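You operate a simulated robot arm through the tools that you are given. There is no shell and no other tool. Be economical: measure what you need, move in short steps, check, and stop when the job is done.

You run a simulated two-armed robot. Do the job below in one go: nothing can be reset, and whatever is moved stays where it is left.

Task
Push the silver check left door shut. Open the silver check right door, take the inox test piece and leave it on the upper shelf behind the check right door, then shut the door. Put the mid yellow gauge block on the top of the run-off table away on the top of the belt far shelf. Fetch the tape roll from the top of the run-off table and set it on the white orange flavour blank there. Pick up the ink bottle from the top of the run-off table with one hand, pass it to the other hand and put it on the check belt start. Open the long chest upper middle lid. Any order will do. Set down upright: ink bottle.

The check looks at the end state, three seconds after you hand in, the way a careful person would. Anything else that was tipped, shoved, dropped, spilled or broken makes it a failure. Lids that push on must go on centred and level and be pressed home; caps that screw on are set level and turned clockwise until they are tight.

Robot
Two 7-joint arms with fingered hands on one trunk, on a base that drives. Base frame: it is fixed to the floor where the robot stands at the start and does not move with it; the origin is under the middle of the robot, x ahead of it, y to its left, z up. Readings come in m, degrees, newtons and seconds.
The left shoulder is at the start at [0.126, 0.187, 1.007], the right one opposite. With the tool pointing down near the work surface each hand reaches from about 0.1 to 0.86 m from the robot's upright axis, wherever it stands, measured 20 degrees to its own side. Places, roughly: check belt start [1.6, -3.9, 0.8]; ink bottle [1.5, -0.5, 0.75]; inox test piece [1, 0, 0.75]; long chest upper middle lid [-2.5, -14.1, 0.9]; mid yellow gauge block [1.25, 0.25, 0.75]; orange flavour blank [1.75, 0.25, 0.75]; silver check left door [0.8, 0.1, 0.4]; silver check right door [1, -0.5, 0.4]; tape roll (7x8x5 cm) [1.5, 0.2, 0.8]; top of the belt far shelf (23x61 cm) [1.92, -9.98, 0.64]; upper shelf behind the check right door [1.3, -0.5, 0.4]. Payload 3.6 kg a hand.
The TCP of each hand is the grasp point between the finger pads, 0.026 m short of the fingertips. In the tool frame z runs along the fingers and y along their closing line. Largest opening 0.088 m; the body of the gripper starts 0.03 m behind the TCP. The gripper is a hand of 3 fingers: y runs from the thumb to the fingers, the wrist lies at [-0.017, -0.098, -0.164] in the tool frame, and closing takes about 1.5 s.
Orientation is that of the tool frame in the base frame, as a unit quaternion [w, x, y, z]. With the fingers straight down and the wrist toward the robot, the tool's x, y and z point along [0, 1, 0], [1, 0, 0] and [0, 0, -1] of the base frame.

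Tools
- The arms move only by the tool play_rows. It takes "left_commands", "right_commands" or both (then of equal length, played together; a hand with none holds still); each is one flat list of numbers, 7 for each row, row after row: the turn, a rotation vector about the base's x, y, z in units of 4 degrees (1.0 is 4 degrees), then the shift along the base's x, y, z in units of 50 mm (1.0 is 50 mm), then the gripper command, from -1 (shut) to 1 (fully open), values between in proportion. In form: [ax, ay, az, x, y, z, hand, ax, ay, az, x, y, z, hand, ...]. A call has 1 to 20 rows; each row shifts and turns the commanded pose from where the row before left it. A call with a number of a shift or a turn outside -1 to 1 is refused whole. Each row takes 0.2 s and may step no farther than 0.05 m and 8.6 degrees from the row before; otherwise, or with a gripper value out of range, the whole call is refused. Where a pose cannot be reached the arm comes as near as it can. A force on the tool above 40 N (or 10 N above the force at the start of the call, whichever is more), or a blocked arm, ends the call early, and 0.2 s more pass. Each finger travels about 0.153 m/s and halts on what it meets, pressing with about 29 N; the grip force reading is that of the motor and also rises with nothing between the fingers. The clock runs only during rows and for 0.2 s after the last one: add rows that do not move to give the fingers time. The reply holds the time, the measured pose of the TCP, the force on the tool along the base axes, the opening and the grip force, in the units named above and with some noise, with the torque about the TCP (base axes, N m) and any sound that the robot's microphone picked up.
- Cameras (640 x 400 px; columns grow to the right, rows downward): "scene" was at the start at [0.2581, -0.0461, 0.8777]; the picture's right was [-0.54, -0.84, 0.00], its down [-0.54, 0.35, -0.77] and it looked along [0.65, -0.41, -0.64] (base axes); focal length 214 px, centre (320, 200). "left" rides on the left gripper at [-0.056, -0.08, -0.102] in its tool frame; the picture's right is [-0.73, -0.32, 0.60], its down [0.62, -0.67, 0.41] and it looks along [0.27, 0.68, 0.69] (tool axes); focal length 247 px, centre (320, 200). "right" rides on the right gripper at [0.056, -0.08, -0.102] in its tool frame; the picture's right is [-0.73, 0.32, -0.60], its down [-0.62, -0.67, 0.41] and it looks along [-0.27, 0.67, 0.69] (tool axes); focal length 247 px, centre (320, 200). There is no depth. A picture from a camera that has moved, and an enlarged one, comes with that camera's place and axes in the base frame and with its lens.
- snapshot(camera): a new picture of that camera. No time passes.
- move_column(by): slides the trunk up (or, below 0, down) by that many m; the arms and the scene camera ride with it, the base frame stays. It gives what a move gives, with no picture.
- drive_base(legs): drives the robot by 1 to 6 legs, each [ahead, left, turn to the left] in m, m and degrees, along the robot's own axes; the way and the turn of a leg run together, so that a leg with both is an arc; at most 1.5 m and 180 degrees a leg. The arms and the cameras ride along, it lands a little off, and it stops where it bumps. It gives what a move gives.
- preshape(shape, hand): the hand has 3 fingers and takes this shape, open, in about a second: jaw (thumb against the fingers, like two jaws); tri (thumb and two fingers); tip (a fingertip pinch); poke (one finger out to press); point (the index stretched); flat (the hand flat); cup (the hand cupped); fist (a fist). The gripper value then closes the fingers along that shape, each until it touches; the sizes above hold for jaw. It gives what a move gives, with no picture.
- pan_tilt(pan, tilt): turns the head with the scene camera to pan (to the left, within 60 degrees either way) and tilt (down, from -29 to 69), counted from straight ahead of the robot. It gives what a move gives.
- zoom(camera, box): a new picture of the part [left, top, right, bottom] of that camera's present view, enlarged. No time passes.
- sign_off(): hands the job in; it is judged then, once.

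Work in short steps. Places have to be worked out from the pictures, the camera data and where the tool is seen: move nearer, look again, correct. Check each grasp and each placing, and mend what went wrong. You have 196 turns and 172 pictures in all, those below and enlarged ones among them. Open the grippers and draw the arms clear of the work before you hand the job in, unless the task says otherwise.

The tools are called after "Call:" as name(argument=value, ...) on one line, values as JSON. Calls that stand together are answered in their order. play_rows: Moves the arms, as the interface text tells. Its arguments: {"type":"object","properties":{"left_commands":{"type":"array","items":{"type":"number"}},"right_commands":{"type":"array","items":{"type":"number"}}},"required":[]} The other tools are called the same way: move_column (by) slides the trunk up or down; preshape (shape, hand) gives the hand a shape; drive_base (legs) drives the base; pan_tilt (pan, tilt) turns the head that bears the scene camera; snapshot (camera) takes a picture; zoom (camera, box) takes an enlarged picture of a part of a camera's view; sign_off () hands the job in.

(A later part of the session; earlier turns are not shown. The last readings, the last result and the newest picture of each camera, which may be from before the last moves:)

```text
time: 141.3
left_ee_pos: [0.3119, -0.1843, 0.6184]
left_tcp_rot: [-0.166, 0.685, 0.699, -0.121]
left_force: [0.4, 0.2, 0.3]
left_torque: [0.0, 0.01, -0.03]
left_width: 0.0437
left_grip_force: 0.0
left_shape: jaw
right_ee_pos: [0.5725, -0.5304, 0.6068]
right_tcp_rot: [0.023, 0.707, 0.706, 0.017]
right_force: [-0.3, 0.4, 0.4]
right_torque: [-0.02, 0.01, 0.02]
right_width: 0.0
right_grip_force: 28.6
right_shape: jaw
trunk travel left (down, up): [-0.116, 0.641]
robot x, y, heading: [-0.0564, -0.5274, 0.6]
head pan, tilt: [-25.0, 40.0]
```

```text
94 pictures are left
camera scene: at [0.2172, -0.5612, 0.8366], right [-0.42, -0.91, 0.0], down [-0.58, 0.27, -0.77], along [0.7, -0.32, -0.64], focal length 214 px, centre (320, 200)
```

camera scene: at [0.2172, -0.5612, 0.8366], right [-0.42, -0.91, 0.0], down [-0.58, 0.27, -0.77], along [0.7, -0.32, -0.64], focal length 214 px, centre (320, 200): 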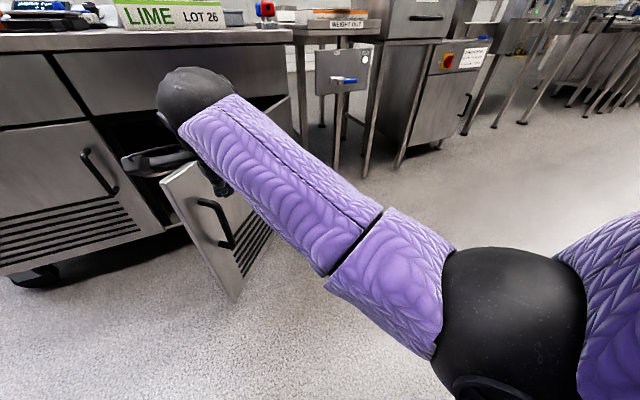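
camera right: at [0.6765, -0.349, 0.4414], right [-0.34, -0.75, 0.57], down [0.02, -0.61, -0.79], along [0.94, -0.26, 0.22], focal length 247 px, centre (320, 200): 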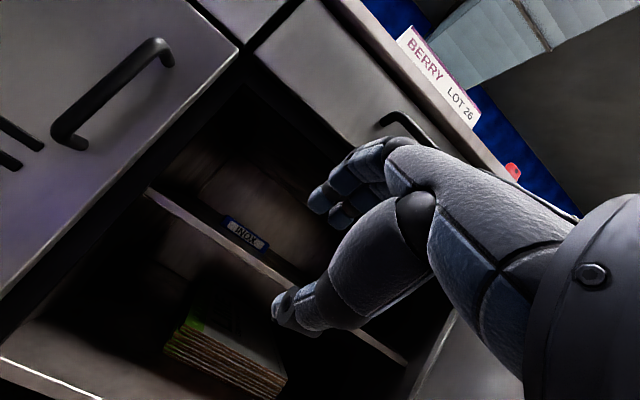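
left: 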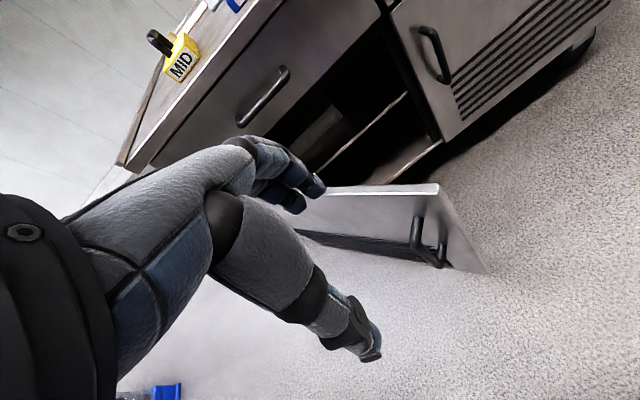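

Door ~55°. I follow the arc with the base: forward and slightly left.

Call:
drive_base(legs=[[0.11, 0.08, 0], [0.12, 0.05, 0], [0.1, 0.02, 0]])

Call:
snapshot(camera="scene")

```text
time: 144.2
left_ee_pos: [0.6402, -0.0331, 0.6186]
left_tcp_rot: [-0.167, 0.686, 0.698, -0.121]
left_force: [0.4, -0.1, -0.3]
left_torque: [0.02, 0.03, -0.01]
left_width: 0.0436
left_grip_force: 0.1
left_shape: jaw
right_ee_pos: [0.8984, -0.3816, 0.6081]
right_tcp_rot: [0.025, 0.709, 0.704, 0.015]
right_force: [0.4, -0.1, 0.1]
right_torque: [-0.01, 0.0, 0.05]
right_width: 0.0
right_grip_force: 28.8
right_shape: jaw
trunk travel left (down, up): [-0.116, 0.641]
robot x, y, heading: [0.2752, -0.3762, 0.1]
head pan, tilt: [-25.0, 40.0]
```

```text
93 pictures are left
camera scene: at [0.5452, -0.4092, 0.8365], right [-0.42, -0.91, 0.0], down [-0.58, 0.27, -0.77], along [0.69, -0.32, -0.64], focal length 214 px, centre (320, 200)
```

scene: 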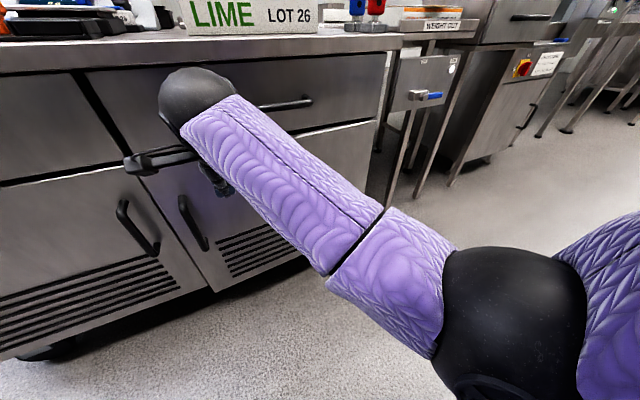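

Nearly shut. I push the rest with the arm in 1 cm steps until it stops.

Call:
play_rows(right_commands=[0, 0, 0, 0.25, 0, 0, -1, 0, 0, 0, 0.25, 0, 0, -1, 0, 0, 0, 0.25, 0, 0, -1, 0, 0, 0, 0.25, 0, 0, -1, 0, 0, 0, 0.25, 0, 0, -1, 0, 0, 0, 0.25, 0, 0, -1, 0, 0, 0, 0.2, 0, 0, -1, 0, 0, 0, 0.2, 0, 0, -1, 0, 0, 0, 0.15, 0, 0, -1, 0, 0, 0, 0.15, 0, 0, -1, 0, 0, 0, 0.1, 0, 0, -1, 0, 0, 0, 0.1, 0, 0, -1])

Call:
snapshot(camera="scene")

```text
time: 146.3
left_ee_pos: [0.6391, -0.0333, 0.6196]
left_tcp_rot: [-0.166, 0.685, 0.698, -0.121]
left_force: [0.2, -1.0, 0.3]
left_torque: [0.04, 0.0, -0.04]
left_width: 0.0439
left_grip_force: 0.1
left_shape: jaw
right_ee_pos: [0.9947, -0.3804, 0.6039]
right_tcp_rot: [0.018, 0.709, 0.705, 0.01]
right_force: [-14.3, -0.2, 1.6]
right_torque: [-0.01, -0.44, 0.03]
right_width: 0.0
right_grip_force: 29.0
right_shape: jaw
trunk travel left (down, up): [-0.116, 0.641]
robot x, y, heading: [0.2708, -0.3765, 0.1]
head pan, tilt: [-25.0, 40.0]
stopped in row 10 (right hand): the force on the tool passed its limit at 50 N (the readings are from after the stop); the commanded pose is now the measured one
```

```text
92 pictures are left
camera scene: at [0.5436, -0.4095, 0.8369], right [-0.42, -0.91, 0.0], down [-0.58, 0.27, -0.77], along [0.7, -0.32, -0.64], focal length 214 px, centre (320, 200)
```

scene: 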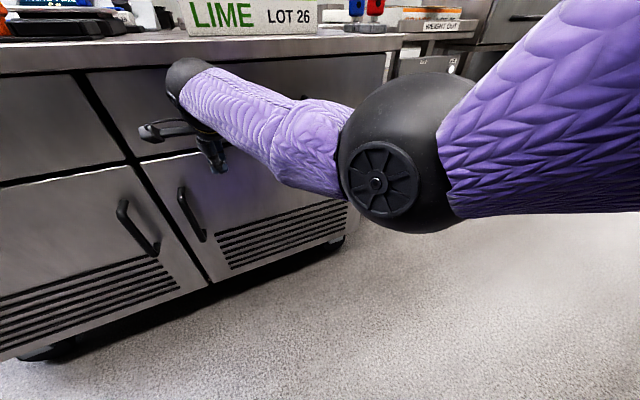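

Right door stopped at the same plane as the left: shut. I retract the hand, raise the trunk and back off, then drive around to the table's left side for the tape and the blank.

Call:
play_rows(right_commands=[0, 0, 0, -0.8, 0, 0, -1, 0, 0, 0, -0.8, 0, 0, -1, 0, 0, 0, -0.8, -0.4, 0.1, -1, 0, 0, 0, -0.7, -0.5, 0.1, -1, 0, 0, 0, -0.7, -0.5, 0.1, -1, 0, 0, 0, -0.5, -0.5, 0.1, -1])

Call:
move_column(by=0.4)

Call:
pan_tilt(pan=0, tilt=35)

Call:
drive_base(legs=[[-0.15, 0, 0], [0, 1.3, 0]])

Call:
snapshot(camera="scene")

```text
time: 147.2
left_ee_pos: [0.6407, -0.033, 0.6172]
left_tcp_rot: [-0.167, 0.685, 0.698, -0.122]
left_force: [1.2, -0.7, 0.8]
left_torque: [-0.02, -0.01, 0.01]
left_width: 0.0439
left_grip_force: 0.1
left_shape: jaw
right_ee_pos: [0.9455, -0.4213, 0.7158]
right_tcp_rot: [0.105, 0.711, 0.691, 0.082]
right_force: [0.3, 0.0, -0.3]
right_torque: [-0.01, 0.0, -0.01]
right_width: 0.0
right_grip_force: 29.0
right_shape: jaw
trunk travel left (down, up): [-0.116, 0.641]
robot x, y, heading: [0.2765, -0.3744, 0.1]
head pan, tilt: [-25.0, 40.0]
stopped in row 4 (right hand): the arm was blocked; the commanded pose is now the measured one
```

```text
time: 151.0
left_ee_pos: [0.6404, -0.0339, 1.0184]
left_tcp_rot: [-0.167, 0.686, 0.698, -0.122]
left_force: [0.3, -0.1, -0.1]
left_torque: [0.0, 0.02, -0.02]
left_width: 0.0437
left_grip_force: 0.1
left_shape: jaw
right_ee_pos: [0.9436, -0.42, 1.1136]
right_tcp_rot: [0.105, 0.71, 0.691, 0.082]
right_force: [0.4, -0.1, -0.1]
right_torque: [0.04, 0.04, 0.0]
right_width: 0.0
right_grip_force: 28.9
right_shape: jaw
trunk travel left (down, up): [-0.516, 0.241]
robot x, y, heading: [0.2725, -0.3726, -0.0]
head pan, tilt: [-25.0, 40.0]
```

```text
time: 151.9
left_ee_pos: [0.6396, -0.0342, 1.0197]
left_tcp_rot: [-0.166, 0.686, 0.698, -0.121]
left_force: [-0.5, -0.3, -0.3]
left_torque: [0.01, 0.03, 0.02]
left_width: 0.0438
left_grip_force: 0.0
left_shape: jaw
right_ee_pos: [0.9447, -0.4195, 1.1135]
right_tcp_rot: [0.104, 0.71, 0.692, 0.083]
right_force: [-0.3, 0.2, 0.1]
right_torque: [0.01, -0.02, -0.02]
right_width: 0.0
right_grip_force: 29.3
right_shape: jaw
trunk travel left (down, up): [-0.516, 0.241]
robot x, y, heading: [0.2731, -0.3738, -0.0]
head pan, tilt: [0.0, 35.0]
```

```text
time: 159.3
left_ee_pos: [0.501, 1.2303, 1.0188]
left_tcp_rot: [-0.167, 0.691, 0.693, -0.121]
left_force: [0.3, -0.8, 0.2]
left_torque: [0.01, 0.01, 0.03]
left_width: 0.0438
left_grip_force: 0.0
left_shape: jaw
right_ee_pos: [0.7994, 0.8406, 1.1146]
right_tcp_rot: [0.105, 0.715, 0.687, 0.081]
right_force: [-0.7, 0.0, 1.3]
right_torque: [0.0, 0.01, 0.0]
right_width: 0.0
right_grip_force: 28.7
right_shape: jaw
trunk travel left (down, up): [-0.516, 0.241]
robot x, y, heading: [0.1256, 0.8929, -1.0]
head pan, tilt: [0.0, 35.0]
```

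```text
91 pictures are left
camera scene: at [0.3527, 0.8923, 1.2747], right [-0.01, -1.0, 0.0], down [-0.57, 0.01, -0.82], along [0.82, -0.01, -0.57], focal length 214 px, centre (320, 200)
```

scene: 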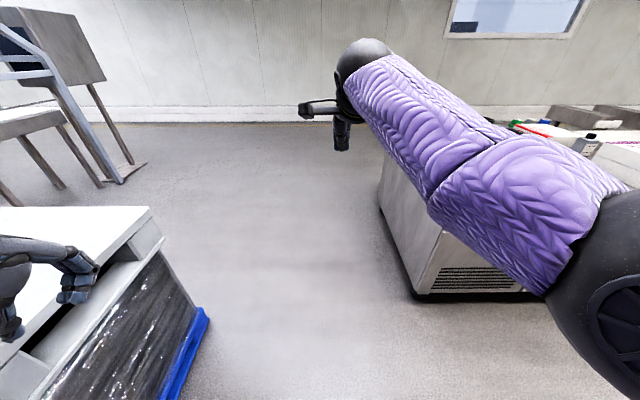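

The way along the left side is free (stack lies at y>1.55). I drive ahead and turn right to face the table's left side.

Call:
drive_base(legs=[[1.45, 0.08, 0], [0, 0, -90]])

Call:
snapshot(camera="scene")

```text
time: 170.5
left_ee_pos: [1.9508, 0.5747, 1.018]
left_tcp_rot: [-0.203, 0.979, -0.001, 0.034]
left_force: [0.0, 0.1, -0.6]
left_torque: [-0.01, -0.01, 0.04]
left_width: 0.0435
left_grip_force: 0.0
left_shape: jaw
right_ee_pos: [1.5596, 0.2789, 1.1155]
right_tcp_rot: [0.131, 0.991, -0.023, -0.016]
right_force: [0.4, -0.1, -0.3]
right_torque: [-0.02, -0.03, 0.01]
right_width: 0.0
right_grip_force: 29.2
right_shape: jaw
trunk travel left (down, up): [-0.516, 0.241]
robot x, y, heading: [1.6177, 0.9488, -91.0]
head pan, tilt: [0.0, 35.0]
```

```text
90 pictures are left
camera scene: at [1.6139, 0.7257, 1.2747], right [-1.0, 0.02, 0.0], down [0.01, 0.57, -0.82], along [-0.01, -0.82, -0.57], focal length 214 px, centre (320, 200)
```

scene: 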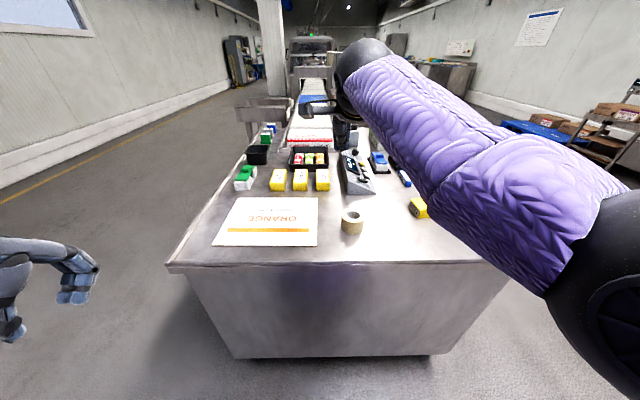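

Excellent view: the ORANGE blank lies flat at about (1.78, 0.18), the tape at (1.51, 0.206). I straighten the right hand over the tape with open fingers and zoom in.

Call:
play_rows(right_commands=[0.94, -0.12, 0.1, -0.2, -0.3, -0.4, 1, 0.94, -0.12, 0.1, -0.2, -0.3, -0.4, 1, 0.94, -0.12, 0.1, -0.2, -0.3, -0.4, 1, 0.94, -0.12, 0.1, -0.2, -0.3, -0.4, 1, 0, 0, 0, 0, 0, -0.4, 1])

Call:
zoom(camera="scene", box=[200, 140, 440, 290])

Call:
snapshot(camera="right")

```text
time: 171.7
left_ee_pos: [1.9506, 0.5736, 1.0179]
left_tcp_rot: [-0.203, 0.979, -0.001, 0.033]
left_force: [0.1, -1.1, -0.8]
left_torque: [-0.01, 0.03, 0.04]
left_width: 0.0438
left_grip_force: 0.0
left_shape: jaw
right_ee_pos: [1.4944, 0.268, 1.0298]
right_tcp_rot: [-0.001, 1.0, -0.009, 0.0]
right_force: [0.0, 0.2, 0.0]
right_torque: [0.04, 0.01, 0.01]
right_width: 0.0876
right_grip_force: 0.0
right_shape: jaw
right hand out of reach, approached as far as the arm can: row 3, 4, 5
trunk travel left (down, up): [-0.516, 0.241]
robot x, y, heading: [1.6194, 0.9497, -90.7]
head pan, tilt: [0.0, 35.0]
```

```text
2.67 times, centred on (320, 215) of scene
camera zoom: at [1.614, 0.7258, 1.2747], right [-1.0, 0.02, 0.0], down [0.01, 0.57, -0.82], along [-0.01, -0.82, -0.57], focal length 572 px, centre (320, 160)
```

zoom: 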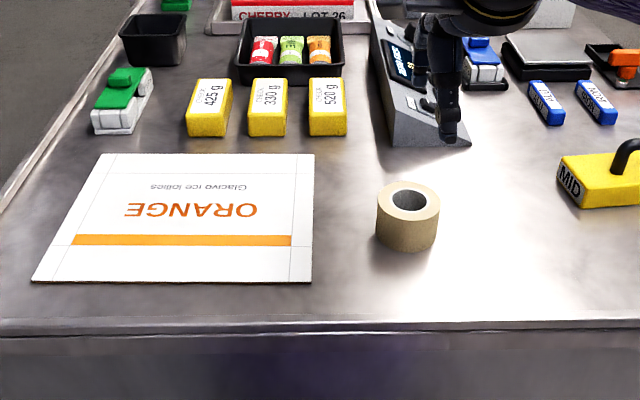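

```text
88 pictures are left
camera right: at [1.5549, 0.3462, 1.1308], right [-0.74, -0.3, 0.6], down [-0.61, 0.68, -0.41], along [-0.28, -0.67, -0.69], focal length 247 px, centre (320, 200)
```

right: 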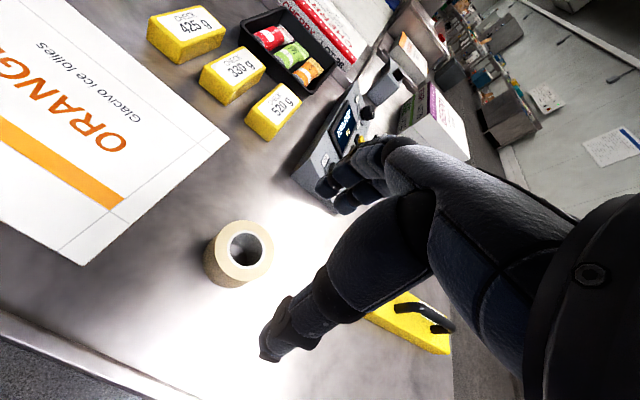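

Tape top centre resolves to (1.510, 0.2285, 0.873), ~7 cm across. The arm is at its reach, so I drive 0.1 m nearer and then centre over it.

Call:
drive_base(legs=[[0.1, 0, 0]])

Call:
play_rows(right_commands=[0, 0, 0, 0.3, 0.6, 0, 1, 0, 0, 0, 0, 0.6, -0.5, 1, 0, 0, 0, 0, 0, -0.8, 1])

Call:
snapshot(camera="right")

Call:
zoom(camera="scene", box=[260, 140, 440, 290])

```text
time: 172.8
left_ee_pos: [1.9491, 0.4743, 1.0183]
left_tcp_rot: [-0.204, 0.978, -0.001, 0.034]
left_force: [0.6, -0.9, 0.3]
left_torque: [0.03, -0.03, 0.01]
left_width: 0.0441
left_grip_force: 0.0
left_shape: jaw
right_ee_pos: [1.4943, 0.1656, 1.0285]
right_tcp_rot: [-0.001, 1.0, -0.009, -0.001]
right_force: [0.4, -0.5, 0.3]
right_torque: [0.01, 0.0, 0.04]
right_width: 0.0881
right_grip_force: 0.1
right_shape: jaw
trunk travel left (down, up): [-0.516, 0.241]
robot x, y, heading: [1.6155, 0.8483, -91.1]
head pan, tilt: [0.0, 35.0]
```

```text
time: 173.6
left_ee_pos: [1.9488, 0.4731, 1.0176]
left_tcp_rot: [-0.204, 0.978, -0.001, 0.033]
left_force: [0.3, 0.1, -0.4]
left_torque: [0.0, 0.01, 0.03]
left_width: 0.0436
left_grip_force: 0.0
left_shape: jaw
right_ee_pos: [1.5083, 0.2281, 0.9621]
right_tcp_rot: [0.0, 1.0, -0.009, -0.001]
right_force: [-1.0, -0.6, -0.6]
right_torque: [0.0, -0.02, 0.01]
right_width: 0.0877
right_grip_force: 0.0
right_shape: jaw
trunk travel left (down, up): [-0.516, 0.241]
robot x, y, heading: [1.6154, 0.8451, -90.7]
head pan, tilt: [0.0, 35.0]
```

```text
87 pictures are left
camera right: at [1.5666, 0.3065, 1.0651], right [-0.74, -0.3, 0.6], down [-0.61, 0.68, -0.41], along [-0.28, -0.67, -0.69], focal length 247 px, centre (320, 200)
```

right: 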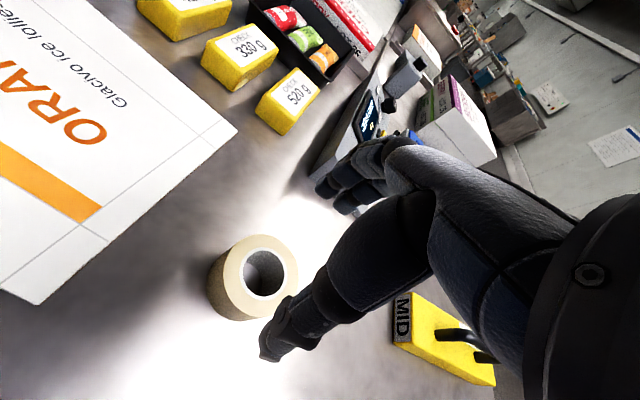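

```text
2.67 times, centred on (350, 215) of scene
camera zoom: at [1.6122, 0.6247, 1.2746], right [-1.0, 0.02, 0.0], down [0.01, 0.57, -0.82], along [-0.01, -0.82, -0.57], focal length 572 px, centre (240, 160)
```

zoom: 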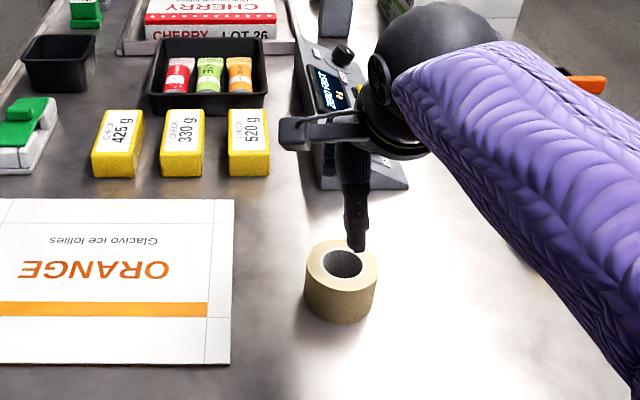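

The estimate holds: (1.509, 0.2255). I descend around it and close.

Call:
play_rows(right_commands=[0, 0, 0, 0, -0.04, -0.5, 1, 0, 0, 0, 0, 0, -0.5, 1, 0, 0, 0, 0, 0, -0.5, 1, 0, 0, 0, 0, 0, -0.4, 1, 0, 0, 0, 0, 0, -0.3, 1])

Call:
snapshot(camera="right")

```text
time: 174.8
left_ee_pos: [1.9488, 0.4773, 1.0215]
left_tcp_rot: [-0.201, 0.979, -0.001, 0.033]
left_force: [-0.4, 0.0, -0.5]
left_torque: [0.01, -0.03, 0.0]
left_width: 0.0438
left_grip_force: 0.1
left_shape: jaw
right_ee_pos: [1.5047, 0.2431, 0.8779]
right_tcp_rot: [0.012, 1.0, -0.009, 0.001]
right_force: [-3.1, 2.4, 35.0]
right_torque: [-1.95, 0.06, -0.19]
right_width: 0.088
right_grip_force: 0.1
right_shape: jaw
right hand out of reach, approached as far as the arm can: row 3, 4, 5
trunk travel left (down, up): [-0.516, 0.241]
robot x, y, heading: [1.6161, 0.8481, -91.3]
head pan, tilt: [0.0, 35.0]
```

```text
85 pictures are left
camera right: at [1.5612, 0.3248, 0.9784], right [-0.74, -0.29, 0.61], down [-0.61, 0.67, -0.43], along [-0.28, -0.69, -0.67], focal length 247 px, centre (320, 200)
```

right: 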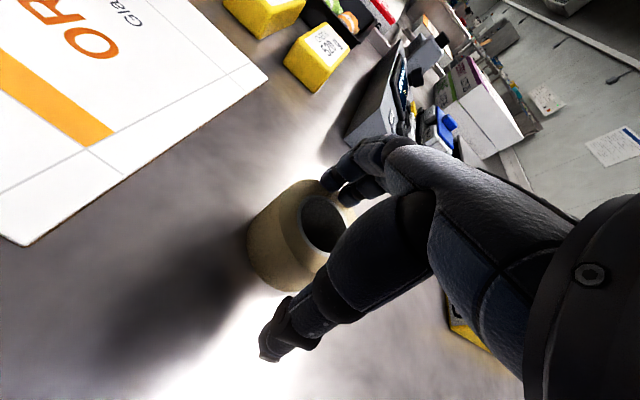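

The arm ran out of reach and a fingertip pressed on the rim. I lift, lower the trunk by 0.2 m (in two steps) for more reach, then re-centre.

Call:
play_rows(right_commands=[0, 0, 0, 0, 0, 0.6, 1, 0, 0, 0, 0, 0, 0.7, 1, 0, 0, 0, 0, 0, 0.7, 1, 0, 0, 0, 0, 0, 0.7, 1])

Call:
move_column(by=-0.1)

Call:
play_rows(right_commands=[0, 0, 0, 0, 0, 0.7, 1, 0, 0, 0, 0, 0, 0.7, 1, 0, 0, 0, 0, 0, 0.6, 1])

Call:
move_column(by=-0.1)

Call:
snapshot(camera="right")

Call:
snapshot(camera="scene")

```text
time: 175.1
left_ee_pos: [1.949, 0.4741, 1.0187]
left_tcp_rot: [-0.202, 0.979, -0.002, 0.034]
left_force: [0.2, 0.1, -0.3]
left_torque: [0.03, 0.02, 0.0]
left_width: 0.0438
left_grip_force: 0.0
left_shape: jaw
right_ee_pos: [1.5038, 0.2431, 0.8809]
right_tcp_rot: [0.004, 1.0, -0.006, -0.003]
right_force: [-2.0, -0.4, 17.4]
right_torque: [-0.98, 0.06, -0.09]
right_width: 0.088
right_grip_force: 0.2
right_shape: jaw
trunk travel left (down, up): [-0.516, 0.241]
robot x, y, heading: [1.6147, 0.8484, -91.0]
head pan, tilt: [0.0, 35.0]
stopped in row 1 (right hand): the force on the tool passed its limit at 51 N (the readings are from after the stop); the commanded pose is now the measured one
```

```text
time: 175.9
left_ee_pos: [1.9485, 0.474, 0.9668]
left_tcp_rot: [-0.204, 0.978, -0.002, 0.034]
left_force: [-0.1, -0.3, -0.9]
left_torque: [0.04, 0.03, -0.02]
left_width: 0.0439
left_grip_force: 0.0
left_shape: jaw
right_ee_pos: [1.505, 0.2381, 0.8359]
right_tcp_rot: [0.012, 1.0, -0.006, -0.001]
right_force: [-0.4, 6.0, 14.6]
right_torque: [-0.46, 0.0, 0.01]
right_width: 0.0872
right_grip_force: 0.1
right_shape: jaw
trunk travel left (down, up): [-0.466, 0.291]
robot x, y, heading: [1.6127, 0.8499, -91.1]
head pan, tilt: [0.0, 35.0]
stopped: the force on the tool passed its limit at 50 N (the readings are from after the stop); the commanded pose is now the measured one
```

```text
time: 176.7
left_ee_pos: [1.9494, 0.4742, 0.9675]
left_tcp_rot: [-0.204, 0.978, -0.001, 0.034]
left_force: [0.7, 0.3, 0.1]
left_torque: [0.01, 0.0, -0.02]
left_width: 0.0435
left_grip_force: 0.0
left_shape: jaw
right_ee_pos: [1.5056, 0.2413, 0.933]
right_tcp_rot: [0.008, 1.0, -0.006, -0.003]
right_force: [-0.1, 0.2, -0.3]
right_torque: [-0.02, -0.01, -0.01]
right_width: 0.0879
right_grip_force: 0.1
right_shape: jaw
trunk travel left (down, up): [-0.466, 0.291]
robot x, y, heading: [1.6128, 0.8489, -90.8]
head pan, tilt: [0.0, 35.0]
```

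```text
time: 178.0
left_ee_pos: [1.9481, 0.4753, 0.8671]
left_tcp_rot: [-0.205, 0.978, -0.001, 0.034]
left_force: [-0.5, 0.4, -0.5]
left_torque: [-0.01, -0.01, 0.01]
left_width: 0.0435
left_grip_force: 0.1
left_shape: jaw
right_ee_pos: [1.5043, 0.2382, 0.8354]
right_tcp_rot: [0.011, 1.0, -0.006, -0.001]
right_force: [-1.6, -1.2, 9.0]
right_torque: [-0.14, 0.05, -0.09]
right_width: 0.0878
right_grip_force: 0.0
right_shape: jaw
trunk travel left (down, up): [-0.366, 0.391]
robot x, y, heading: [1.6112, 0.8459, -90.8]
head pan, tilt: [0.0, 35.0]
```

```text
84 pictures are left
camera right: at [1.5626, 0.3199, 0.9354], right [-0.74, -0.3, 0.61], down [-0.62, 0.66, -0.42], along [-0.28, -0.69, -0.67], focal length 247 px, centre (320, 200)
```

right: 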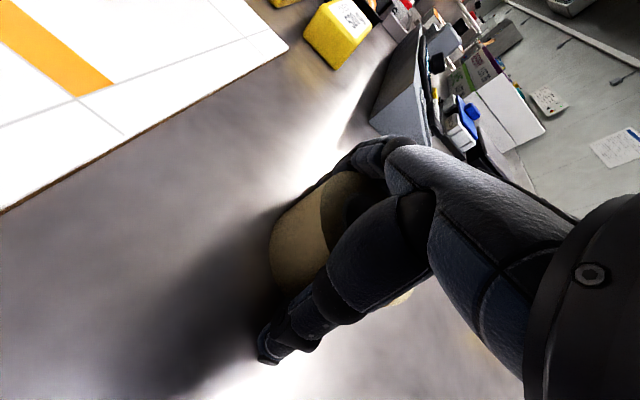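

```text
83 pictures are left
camera scene: at [1.6118, 0.6122, 1.1172], right [-1.0, 0.02, 0.0], down [0.01, 0.57, -0.82], along [-0.01, -0.82, -0.57], focal length 214 px, centre (320, 200)
```

scene: 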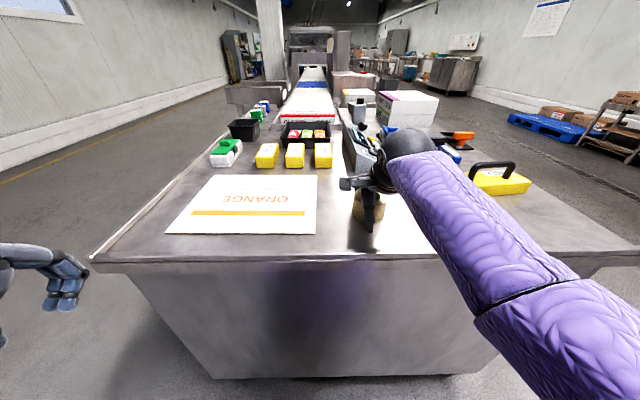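

By luck the fingers now straddle the tape, touching the table lightly. I ease up 1 cm and close.

Call:
play_rows(right_commands=[0, 0, 0, 0, 0, 0.2, 1, 0, 0, 0, 0, 0, 0, -1, 0, 0, 0, 0, 0, 0, -1, 0, 0, 0, 0, 0, 0, -1, 0, 0, 0, 0, 0, 0, -1])

Call:
snapshot(camera="right")

```text
time: 179.2
left_ee_pos: [1.9481, 0.4736, 0.8677]
left_tcp_rot: [-0.204, 0.978, -0.001, 0.033]
left_force: [0.5, 0.3, -0.2]
left_torque: [0.0, -0.03, 0.02]
left_width: 0.0436
left_grip_force: 0.1
left_shape: jaw
right_ee_pos: [1.5043, 0.2395, 0.8426]
right_tcp_rot: [0.008, 1.0, -0.006, -0.002]
right_force: [-0.2, 0.2, -1.3]
right_torque: [0.02, -0.03, 0.01]
right_width: 0.0594
right_grip_force: 29.2
right_shape: jaw
trunk travel left (down, up): [-0.366, 0.391]
robot x, y, heading: [1.6186, 0.8487, -90.8]
head pan, tilt: [0.0, 35.0]
```

```text
82 pictures are left
camera right: at [1.5622, 0.32, 0.9433], right [-0.74, -0.3, 0.61], down [-0.62, 0.67, -0.42], along [-0.28, -0.68, -0.68], focal length 247 px, centre (320, 200)
```

right: 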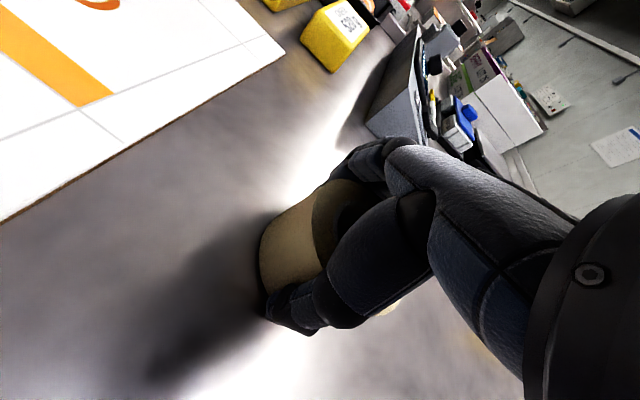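

Gripped. I lift it 8 cm, strafe left 0.22 m, then check over the blank.

Call:
play_rows(right_commands=[0, 0, 0, 0, 0, 0.5, -1, 0, 0, 0, 0, 0, 0.6, -1, 0, 0, 0, 0, 0, 0.6, -1])

Call:
snapshot(camera="scene")

```text
time: 180.0
left_ee_pos: [1.9489, 0.4738, 0.8681]
left_tcp_rot: [-0.204, 0.978, -0.001, 0.034]
left_force: [-0.7, 0.8, 0.1]
left_torque: [0.04, 0.01, 0.02]
left_width: 0.0436
left_grip_force: 0.0
left_shape: jaw
right_ee_pos: [1.5043, 0.2386, 0.9284]
right_tcp_rot: [0.009, 1.0, -0.006, -0.002]
right_force: [-0.3, -0.1, -0.4]
right_torque: [-0.02, -0.03, -0.02]
right_width: 0.0597
right_grip_force: 29.0
right_shape: jaw
trunk travel left (down, up): [-0.366, 0.391]
robot x, y, heading: [1.6182, 0.8474, -91.0]
head pan, tilt: [0.0, 35.0]
```

```text
81 pictures are left
camera scene: at [1.6119, 0.6116, 1.1168], right [-1.0, 0.02, 0.0], down [0.01, 0.57, -0.82], along [-0.01, -0.82, -0.57], focal length 214 px, centre (320, 200)
```

scene: 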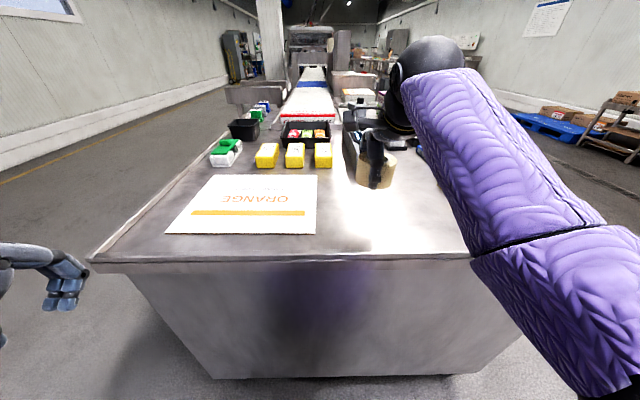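

Tape held level. Strafing left.

Call:
drive_base(legs=[[0, 0.2, 0]])

Call:
play_rows(right_commands=[0, 0, 0, 0.4, -0.25, 0, -1, 0, 0, 0, 0.4, -0.25, 0, -1, 0, 0, 0, 0.4, -0.25, 0, -1, 0, 0, 0, 0.3, -0.2, 0, -1])

Call:
snapshot(camera="scene")

Call:
snapshot(camera="right")

```text
time: 181.6
left_ee_pos: [2.1485, 0.4682, 0.8671]
left_tcp_rot: [-0.205, 0.978, -0.002, 0.033]
left_force: [0.3, 0.4, 0.3]
left_torque: [0.0, -0.02, 0.02]
left_width: 0.0437
left_grip_force: 0.0
left_shape: jaw
right_ee_pos: [1.7031, 0.2361, 0.9281]
right_tcp_rot: [0.009, 1.0, -0.006, -0.001]
right_force: [0.2, 0.8, -2.3]
right_torque: [0.0, -0.03, 0.0]
right_width: 0.0593
right_grip_force: 29.1
right_shape: jaw
trunk travel left (down, up): [-0.366, 0.391]
robot x, y, heading: [1.8121, 0.8434, -91.2]
head pan, tilt: [0.0, 35.0]
```

```text
time: 182.6
left_ee_pos: [2.1464, 0.4693, 0.8682]
left_tcp_rot: [-0.205, 0.978, -0.002, 0.034]
left_force: [0.6, -0.3, -0.5]
left_torque: [-0.01, 0.0, 0.04]
left_width: 0.0438
left_grip_force: 0.0
left_shape: jaw
right_ee_pos: [1.7784, 0.1871, 0.9286]
right_tcp_rot: [0.008, 1.0, -0.006, -0.002]
right_force: [1.0, -0.2, -1.6]
right_torque: [-0.04, 0.0, 0.02]
right_width: 0.059
right_grip_force: 29.5
right_shape: jaw
trunk travel left (down, up): [-0.366, 0.391]
robot x, y, heading: [1.8133, 0.8439, -91.0]
head pan, tilt: [0.0, 35.0]
```

```text
80 pictures are left
camera scene: at [1.8107, 0.6077, 1.1168], right [-1.0, 0.02, 0.0], down [0.01, 0.57, -0.82], along [-0.02, -0.82, -0.57], focal length 214 px, centre (320, 200)
```

scene: 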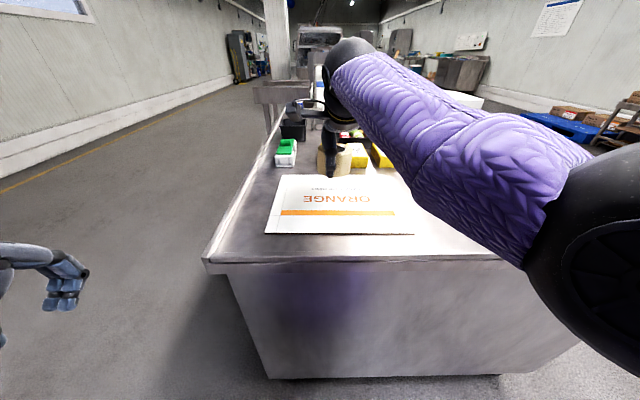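

```text
79 pictures are left
camera right: at [1.8368, 0.2683, 1.0292], right [-0.74, -0.3, 0.61], down [-0.62, 0.67, -0.42], along [-0.28, -0.68, -0.68], focal length 247 px, centre (320, 200)
```

right: 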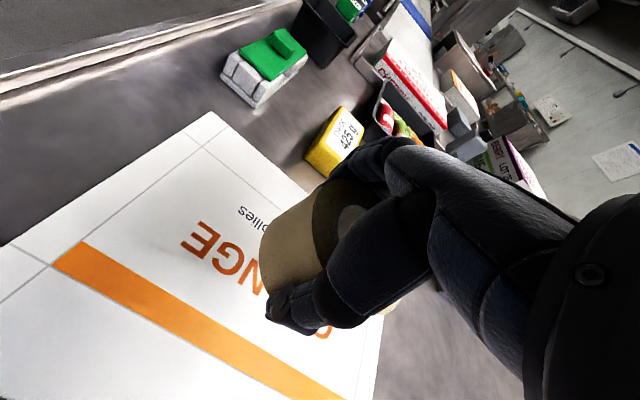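

TCP projects right onto the blank's middle. I lower to the sheet slowly.

Call:
play_rows(right_commands=[0, 0, 0, 0, 0, -0.5, -1, 0, 0, 0, 0, 0, -0.5, -1, 0, 0, 0, 0, 0, -0.3, -1, 0, 0, 0, 0, 0, -0.15, -1, 0, 0, 0, 0, 0, -0.1, -1])

Call:
snapshot(camera="right")

```text
time: 183.8
left_ee_pos: [2.1467, 0.468, 0.8666]
left_tcp_rot: [-0.205, 0.978, -0.003, 0.033]
left_force: [0.3, -0.5, 0.6]
left_torque: [-0.03, -0.02, -0.01]
left_width: 0.0438
left_grip_force: 0.0
left_shape: jaw
right_ee_pos: [1.778, 0.1885, 0.8504]
right_tcp_rot: [0.008, 1.0, -0.006, -0.002]
right_force: [0.2, 0.4, -1.7]
right_torque: [0.0, 0.0, 0.02]
right_width: 0.0591
right_grip_force: 29.1
right_shape: jaw
trunk travel left (down, up): [-0.366, 0.391]
robot x, y, heading: [1.8111, 0.8469, -91.2]
head pan, tilt: [0.0, 35.0]
```

```text
78 pictures are left
camera right: at [1.8356, 0.2695, 0.9508], right [-0.74, -0.3, 0.61], down [-0.62, 0.67, -0.42], along [-0.28, -0.68, -0.67], focal length 247 px, centre (320, 200)
```

right: 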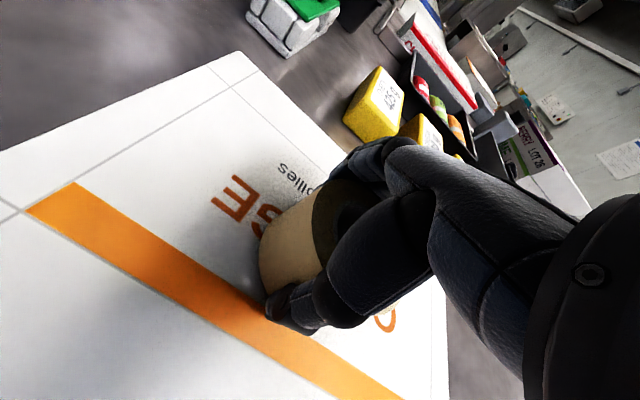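

Just about at the sheet; 4 mm more in small steps, then open.

Call:
play_rows(right_commands=[0, 0, 0, 0, 0, -0.05, -1, 0, 0, 0, 0, 0, -0.05, -1, 0, 0, 0, 0, 0, 0, -1])

Call:
play_rows(right_commands=[0, 0, 0, 0, 0, 0, 0.6, 0, 0, 0, 0, 0, 0, 1, 0, 0, 0, 0, 0, 0, 1, 0, 0, 0, 0, 0, 0, 1, 0, 0, 0, 0, 0, 0.3, 1, 0, 0, 0, 0, 0, 0.6, 1, 0, 0, 0, 0, 0, 0.8, 1, 0, 0, 0, 0, 0, 0.8, 1])

Call:
snapshot(camera="right")

```text
time: 184.6
left_ee_pos: [2.1464, 0.4693, 0.8671]
left_tcp_rot: [-0.205, 0.978, -0.002, 0.034]
left_force: [0.0, 0.4, 1.2]
left_torque: [0.03, 0.01, 0.0]
left_width: 0.0438
left_grip_force: 0.1
left_shape: jaw
right_ee_pos: [1.7778, 0.1883, 0.8453]
right_tcp_rot: [0.01, 1.0, -0.006, -0.002]
right_force: [-0.9, 0.6, 3.9]
right_torque: [-0.08, 0.17, -0.04]
right_width: 0.0591
right_grip_force: 29.2
right_shape: jaw
trunk travel left (down, up): [-0.366, 0.391]
robot x, y, heading: [1.8182, 0.8433, -91.1]
head pan, tilt: [0.0, 35.0]
```

```text
time: 186.4
left_ee_pos: [2.1469, 0.4695, 0.8674]
left_tcp_rot: [-0.204, 0.978, -0.002, 0.033]
left_force: [0.3, 0.2, -0.6]
left_torque: [0.01, 0.02, 0.02]
left_width: 0.0434
left_grip_force: 0.0
left_shape: jaw
right_ee_pos: [1.7788, 0.1887, 0.9711]
right_tcp_rot: [0.007, 1.0, -0.007, -0.001]
right_force: [0.7, 0.4, -0.6]
right_torque: [0.0, 0.0, -0.01]
right_width: 0.0878
right_grip_force: 0.1
right_shape: jaw
trunk travel left (down, up): [-0.366, 0.391]
robot x, y, heading: [1.8135, 0.8431, -91.2]
head pan, tilt: [0.0, 35.0]
```

```text
77 pictures are left
camera right: at [1.8363, 0.2703, 1.0718], right [-0.74, -0.3, 0.61], down [-0.62, 0.67, -0.42], along [-0.28, -0.68, -0.68], focal length 247 px, centre (320, 200)
```

right: 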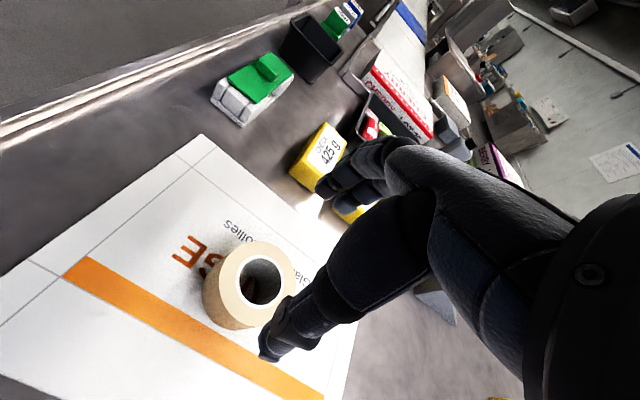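

The tape sits on the blank. Next the ink bottle: I raise the trunk, and drive back around to the table's front.

Call:
move_column(by=0.3)

Call:
drive_base(legs=[[-0.1, 0, 0], [0, -1.5, 0], [0, 0, 91], [0, -1.15, 0]])

Call:
pan_tilt(pan=-10, tilt=30)

Call:
snapshot(camera="scene")

```text
time: 189.4
left_ee_pos: [2.1451, 0.4697, 1.1674]
left_tcp_rot: [-0.205, 0.978, -0.003, 0.035]
left_force: [0.5, 0.2, -0.1]
left_torque: [-0.01, -0.03, -0.01]
left_width: 0.0437
left_grip_force: 0.2
left_shape: jaw
right_ee_pos: [1.7787, 0.1866, 1.2715]
right_tcp_rot: [0.01, 1.0, -0.006, -0.002]
right_force: [0.3, -0.7, 0.4]
right_torque: [-0.01, -0.02, 0.01]
right_width: 0.088
right_grip_force: 0.0
right_shape: jaw
trunk travel left (down, up): [-0.666, 0.091]
robot x, y, heading: [1.8134, 0.8421, -91.2]
head pan, tilt: [0.0, 35.0]
```

```text
time: 206.9
left_ee_pos: [0.616, 0.1868, 1.1681]
left_tcp_rot: [-0.17, 0.701, 0.683, -0.119]
left_force: [-0.3, 0.2, -0.9]
left_torque: [0.01, 0.01, -0.01]
left_width: 0.0437
left_grip_force: 0.1
left_shape: jaw
right_ee_pos: [0.8889, -0.19, 1.2705]
right_tcp_rot: [0.007, 0.72, 0.694, 0.005]
right_force: [0.5, -0.6, -0.1]
right_torque: [-0.01, 0.0, -0.01]
right_width: 0.0878
right_grip_force: 0.0
right_shape: jaw
trunk travel left (down, up): [-0.666, 0.091]
robot x, y, heading: [0.2324, -0.1391, -2.4]
head pan, tilt: [0.0, 35.0]
```

```text
time: 207.7
left_ee_pos: [0.6162, 0.1851, 1.1668]
left_tcp_rot: [-0.17, 0.701, 0.682, -0.119]
left_force: [-0.6, -0.3, -0.9]
left_torque: [-0.02, 0.0, 0.0]
left_width: 0.0441
left_grip_force: 0.1
left_shape: jaw
right_ee_pos: [0.89, -0.1894, 1.2708]
right_tcp_rot: [0.006, 0.72, 0.694, 0.005]
right_force: [-0.9, -0.2, 1.0]
right_torque: [0.0, 0.01, 0.0]
right_width: 0.0882
right_grip_force: 0.1
right_shape: jaw
trunk travel left (down, up): [-0.666, 0.091]
robot x, y, heading: [0.2331, -0.1366, -2.3]
head pan, tilt: [-10.0, 30.0]
```

```text
76 pictures are left
camera scene: at [0.4545, -0.1631, 1.4347], right [-0.21, -0.98, 0.0], down [-0.49, 0.11, -0.87], along [0.85, -0.19, -0.5], focal length 214 px, centre (320, 200)
```

scene: 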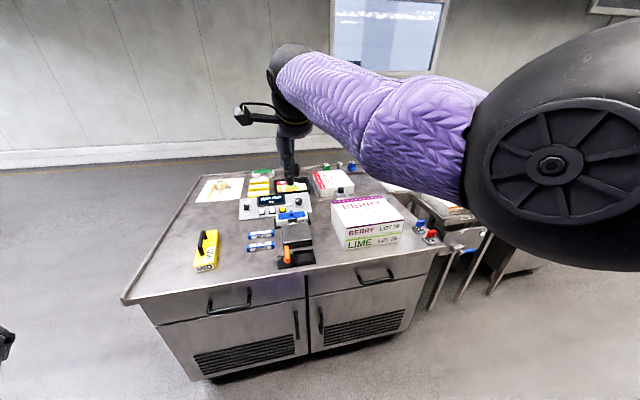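

Call:
zoom(camera="scene", box=[240, 150, 460, 290])

Call:
snapshot(camera="right")

```text
2.86 times, centred on (350, 220) of scene
camera zoom: at [0.4545, -0.1631, 1.4347], right [-0.21, -0.98, 0.0], down [-0.49, 0.11, -0.87], along [0.85, -0.19, -0.5], focal length 613 px, centre (234, 143)
```

zoom: 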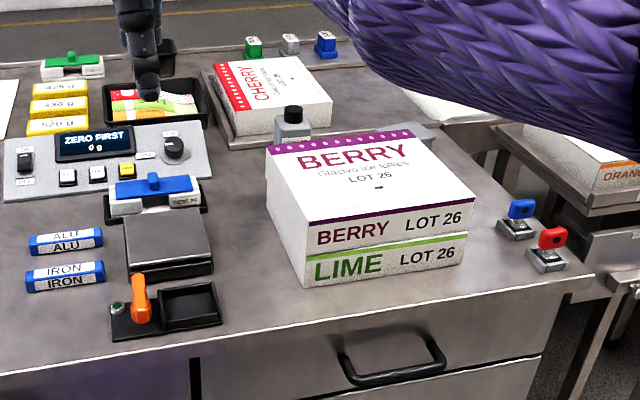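

```text
74 pictures are left
camera right: at [0.8103, -0.1302, 1.3713], right [0.28, -0.74, 0.61], down [-0.68, -0.6, -0.42], along [0.68, -0.29, -0.67], focal length 247 px, centre (320, 200)
```

right: 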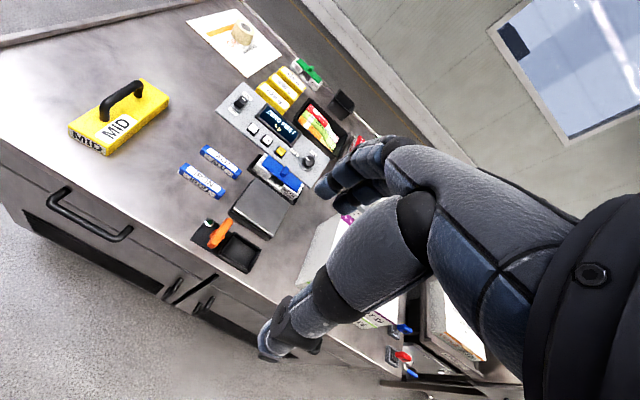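

The bottle's cap top is at about (1.44, -0.497, 0.922), behind the BERRY box. I move the left hand aside, lower the trunk and lift the right hand, then drive in.

Call:
play_rows(left_commands=[0, 0, 0, -0.5, 0.5, 0, 0, 0, 0, 0, -0.5, 0.5, 0, 0, 0, 0, 0, -0.5, 0.5, 0, 0, 0, 0, 0, -0.5, 0.5, 0, 0, 0, 0, 0, -0.5, 0.5, 0, 0, 0, 0, 0, -0.5, 0.5, 0, 0])

Call:
move_column(by=-0.3)

Call:
play_rows(right_commands=[0, 0, 0.5, 0, -0.4, 0.4, 0.6, 0, 0, 0.2, 0, -0.4, 0.4, 0.6, 0, 0, 0, 0, -0.4, 0.4, 0.6, 0, 0, 0, 0, -0.4, 0.2, 0.6])

Call:
snapshot(camera="scene")

```text
time: 209.1
left_ee_pos: [0.4653, 0.3354, 1.1689]
left_tcp_rot: [-0.169, 0.701, 0.683, -0.118]
left_force: [-0.2, -0.3, -0.1]
left_torque: [0.03, 0.0, 0.01]
left_width: 0.0438
left_grip_force: 0.0
left_shape: jaw
right_ee_pos: [0.8889, -0.1899, 1.2704]
right_tcp_rot: [0.007, 0.72, 0.694, 0.005]
right_force: [-0.9, 0.2, -0.1]
right_torque: [-0.02, -0.01, 0.0]
right_width: 0.0878
right_grip_force: 0.1
right_shape: jaw
trunk travel left (down, up): [-0.666, 0.091]
robot x, y, heading: [0.2346, -0.1373, -2.4]
head pan, tilt: [-10.0, 30.0]
```

```text
time: 212.1
left_ee_pos: [0.4671, 0.3363, 0.8671]
left_tcp_rot: [-0.17, 0.701, 0.682, -0.118]
left_force: [-0.1, 0.1, -0.2]
left_torque: [-0.03, 0.0, -0.02]
left_width: 0.0439
left_grip_force: 0.1
left_shape: jaw
right_ee_pos: [0.888, -0.1906, 0.9719]
right_tcp_rot: [0.008, 0.719, 0.695, 0.005]
right_force: [0.2, 0.7, 0.5]
right_torque: [0.02, -0.03, -0.01]
right_width: 0.0878
right_grip_force: 0.0
right_shape: jaw
trunk travel left (down, up): [-0.366, 0.391]
robot x, y, heading: [0.2336, -0.1409, -2.6]
head pan, tilt: [-10.0, 30.0]
```

```text
time: 213.1
left_ee_pos: [0.467, 0.3361, 0.8682]
left_tcp_rot: [-0.17, 0.701, 0.682, -0.119]
left_force: [-0.7, 0.3, -0.6]
left_torque: [-0.03, 0.0, 0.0]
left_width: 0.0435
left_grip_force: 0.1
left_shape: jaw
right_ee_pos: [0.8875, -0.2708, 1.0403]
right_tcp_rot: [0.007, 0.702, 0.712, 0.006]
right_force: [0.4, -0.7, 0.2]
right_torque: [0.04, 0.01, 0.01]
right_width: 0.0707
right_grip_force: 0.1
right_shape: jaw
trunk travel left (down, up): [-0.366, 0.391]
robot x, y, heading: [0.2353, -0.1349, -2.0]
head pan, tilt: [-10.0, 30.0]
```

```text
73 pictures are left
camera scene: at [0.4715, -0.164, 1.1246], right [-0.21, -0.98, 0.0], down [-0.49, 0.11, -0.87], along [0.85, -0.19, -0.5], focal length 214 px, centre (320, 200)
```

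scene: 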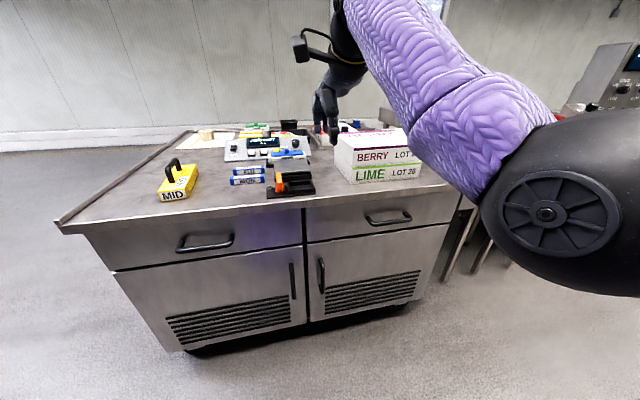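

I drive forward 0.38 and right 0.22 (turning 2° left), slowly checking for bumps.

Call:
drive_base(legs=[[0.0, -0.22, 2], [0.36, 0, 0]])

Call:
snapshot(camera="scene")

Call:
snapshot(camera="right")

```text
time: 216.7
left_ee_pos: [0.8173, 0.1196, 0.8676]
left_tcp_rot: [-0.168, 0.69, 0.693, -0.121]
left_force: [-0.3, 0.7, -0.1]
left_torque: [-0.04, -0.01, 0.01]
left_width: 0.0435
left_grip_force: 0.0
left_shape: jaw
right_ee_pos: [1.2567, -0.4723, 1.0395]
right_tcp_rot: [0.007, 0.692, 0.722, 0.004]
right_force: [-0.1, 0.2, 0.1]
right_torque: [0.0, 0.01, -0.02]
right_width: 0.0705
right_grip_force: 0.0
right_shape: jaw
trunk travel left (down, up): [-0.366, 0.391]
robot x, y, heading: [0.6016, -0.3575, -0.6]
head pan, tilt: [-10.0, 30.0]
```

```text
72 pictures are left
camera scene: at [0.838, -0.379, 1.1244], right [-0.19, -0.98, 0.0], down [-0.49, 0.09, -0.87], along [0.85, -0.16, -0.5], focal length 214 px, centre (320, 200)
```

scene: 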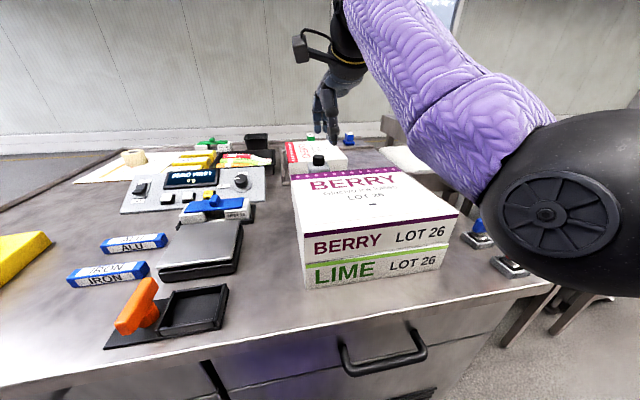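

```text
71 pictures are left
camera right: at [1.1735, -0.4194, 1.1397], right [0.34, -0.72, 0.61], down [-0.63, -0.65, -0.42], along [0.7, -0.24, -0.68], focal length 247 px, centre (320, 200)
```

right: 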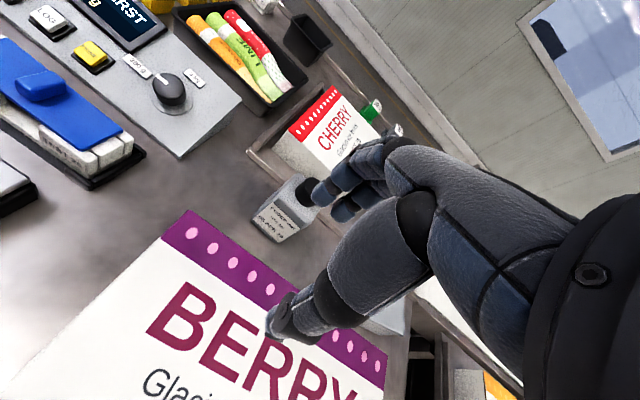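

Cap top from this closer pair: (1.387, -0.474, 0.928). I move over it at a safe height and look again.

Call:
play_rows(right_commands=[0, 0, -0.3, 0.6, 0, 0, 0.6, 0, 0, 0, 0.6, 0, 0, 0.6, 0, 0, 0, 0.6, 0, -0.2, 0.6, 0, 0, 0, 0.4, 0, -0.4, 0.6])

Call:
snapshot(camera="right")

Call:
zoom(camera="scene", box=[260, 90, 420, 210])

```text
time: 217.7
left_ee_pos: [0.8164, 0.1203, 0.8671]
left_tcp_rot: [-0.168, 0.69, 0.693, -0.121]
left_force: [0.4, -0.9, -0.2]
left_torque: [-0.01, 0.02, 0.02]
left_width: 0.0435
left_grip_force: 0.0
left_shape: jaw
right_ee_pos: [1.3374, -0.4787, 1.0182]
right_tcp_rot: [0.007, 0.699, 0.715, 0.006]
right_force: [0.1, -0.2, -0.9]
right_torque: [-0.02, -0.02, 0.01]
right_width: 0.0707
right_grip_force: 0.0
right_shape: jaw
right hand out of reach, approached as far as the arm can: row 3, 4
trunk travel left (down, up): [-0.366, 0.391]
robot x, y, heading: [0.6011, -0.3583, -0.6]
head pan, tilt: [-10.0, 30.0]
```

```text
70 pictures are left
camera right: at [1.2552, -0.4248, 1.1183], right [0.32, -0.73, 0.61], down [-0.64, -0.64, -0.42], along [0.69, -0.25, -0.67], focal length 247 px, centre (320, 200)
```

right: 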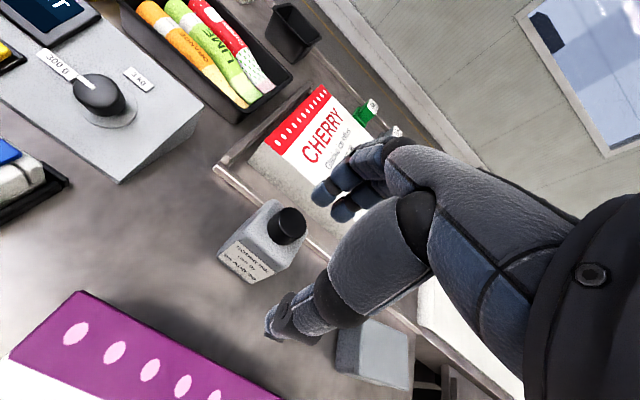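

```text
3.33 times, centred on (340, 150) of scene
camera zoom: at [0.8369, -0.3788, 1.1246], right [-0.19, -0.98, 0.0], down [-0.49, 0.09, -0.87], along [0.85, -0.16, -0.5], focal length 715 px, centre (253, 367)
```

zoom: 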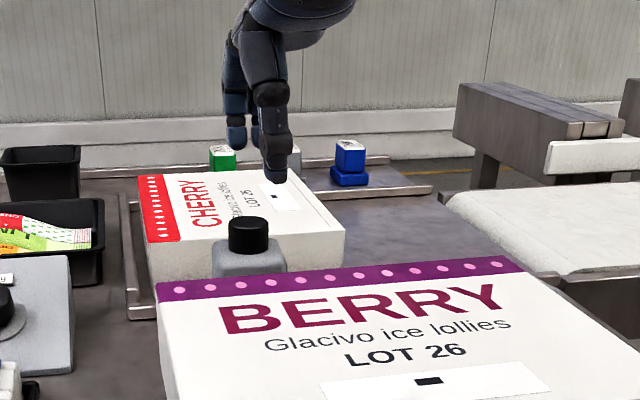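

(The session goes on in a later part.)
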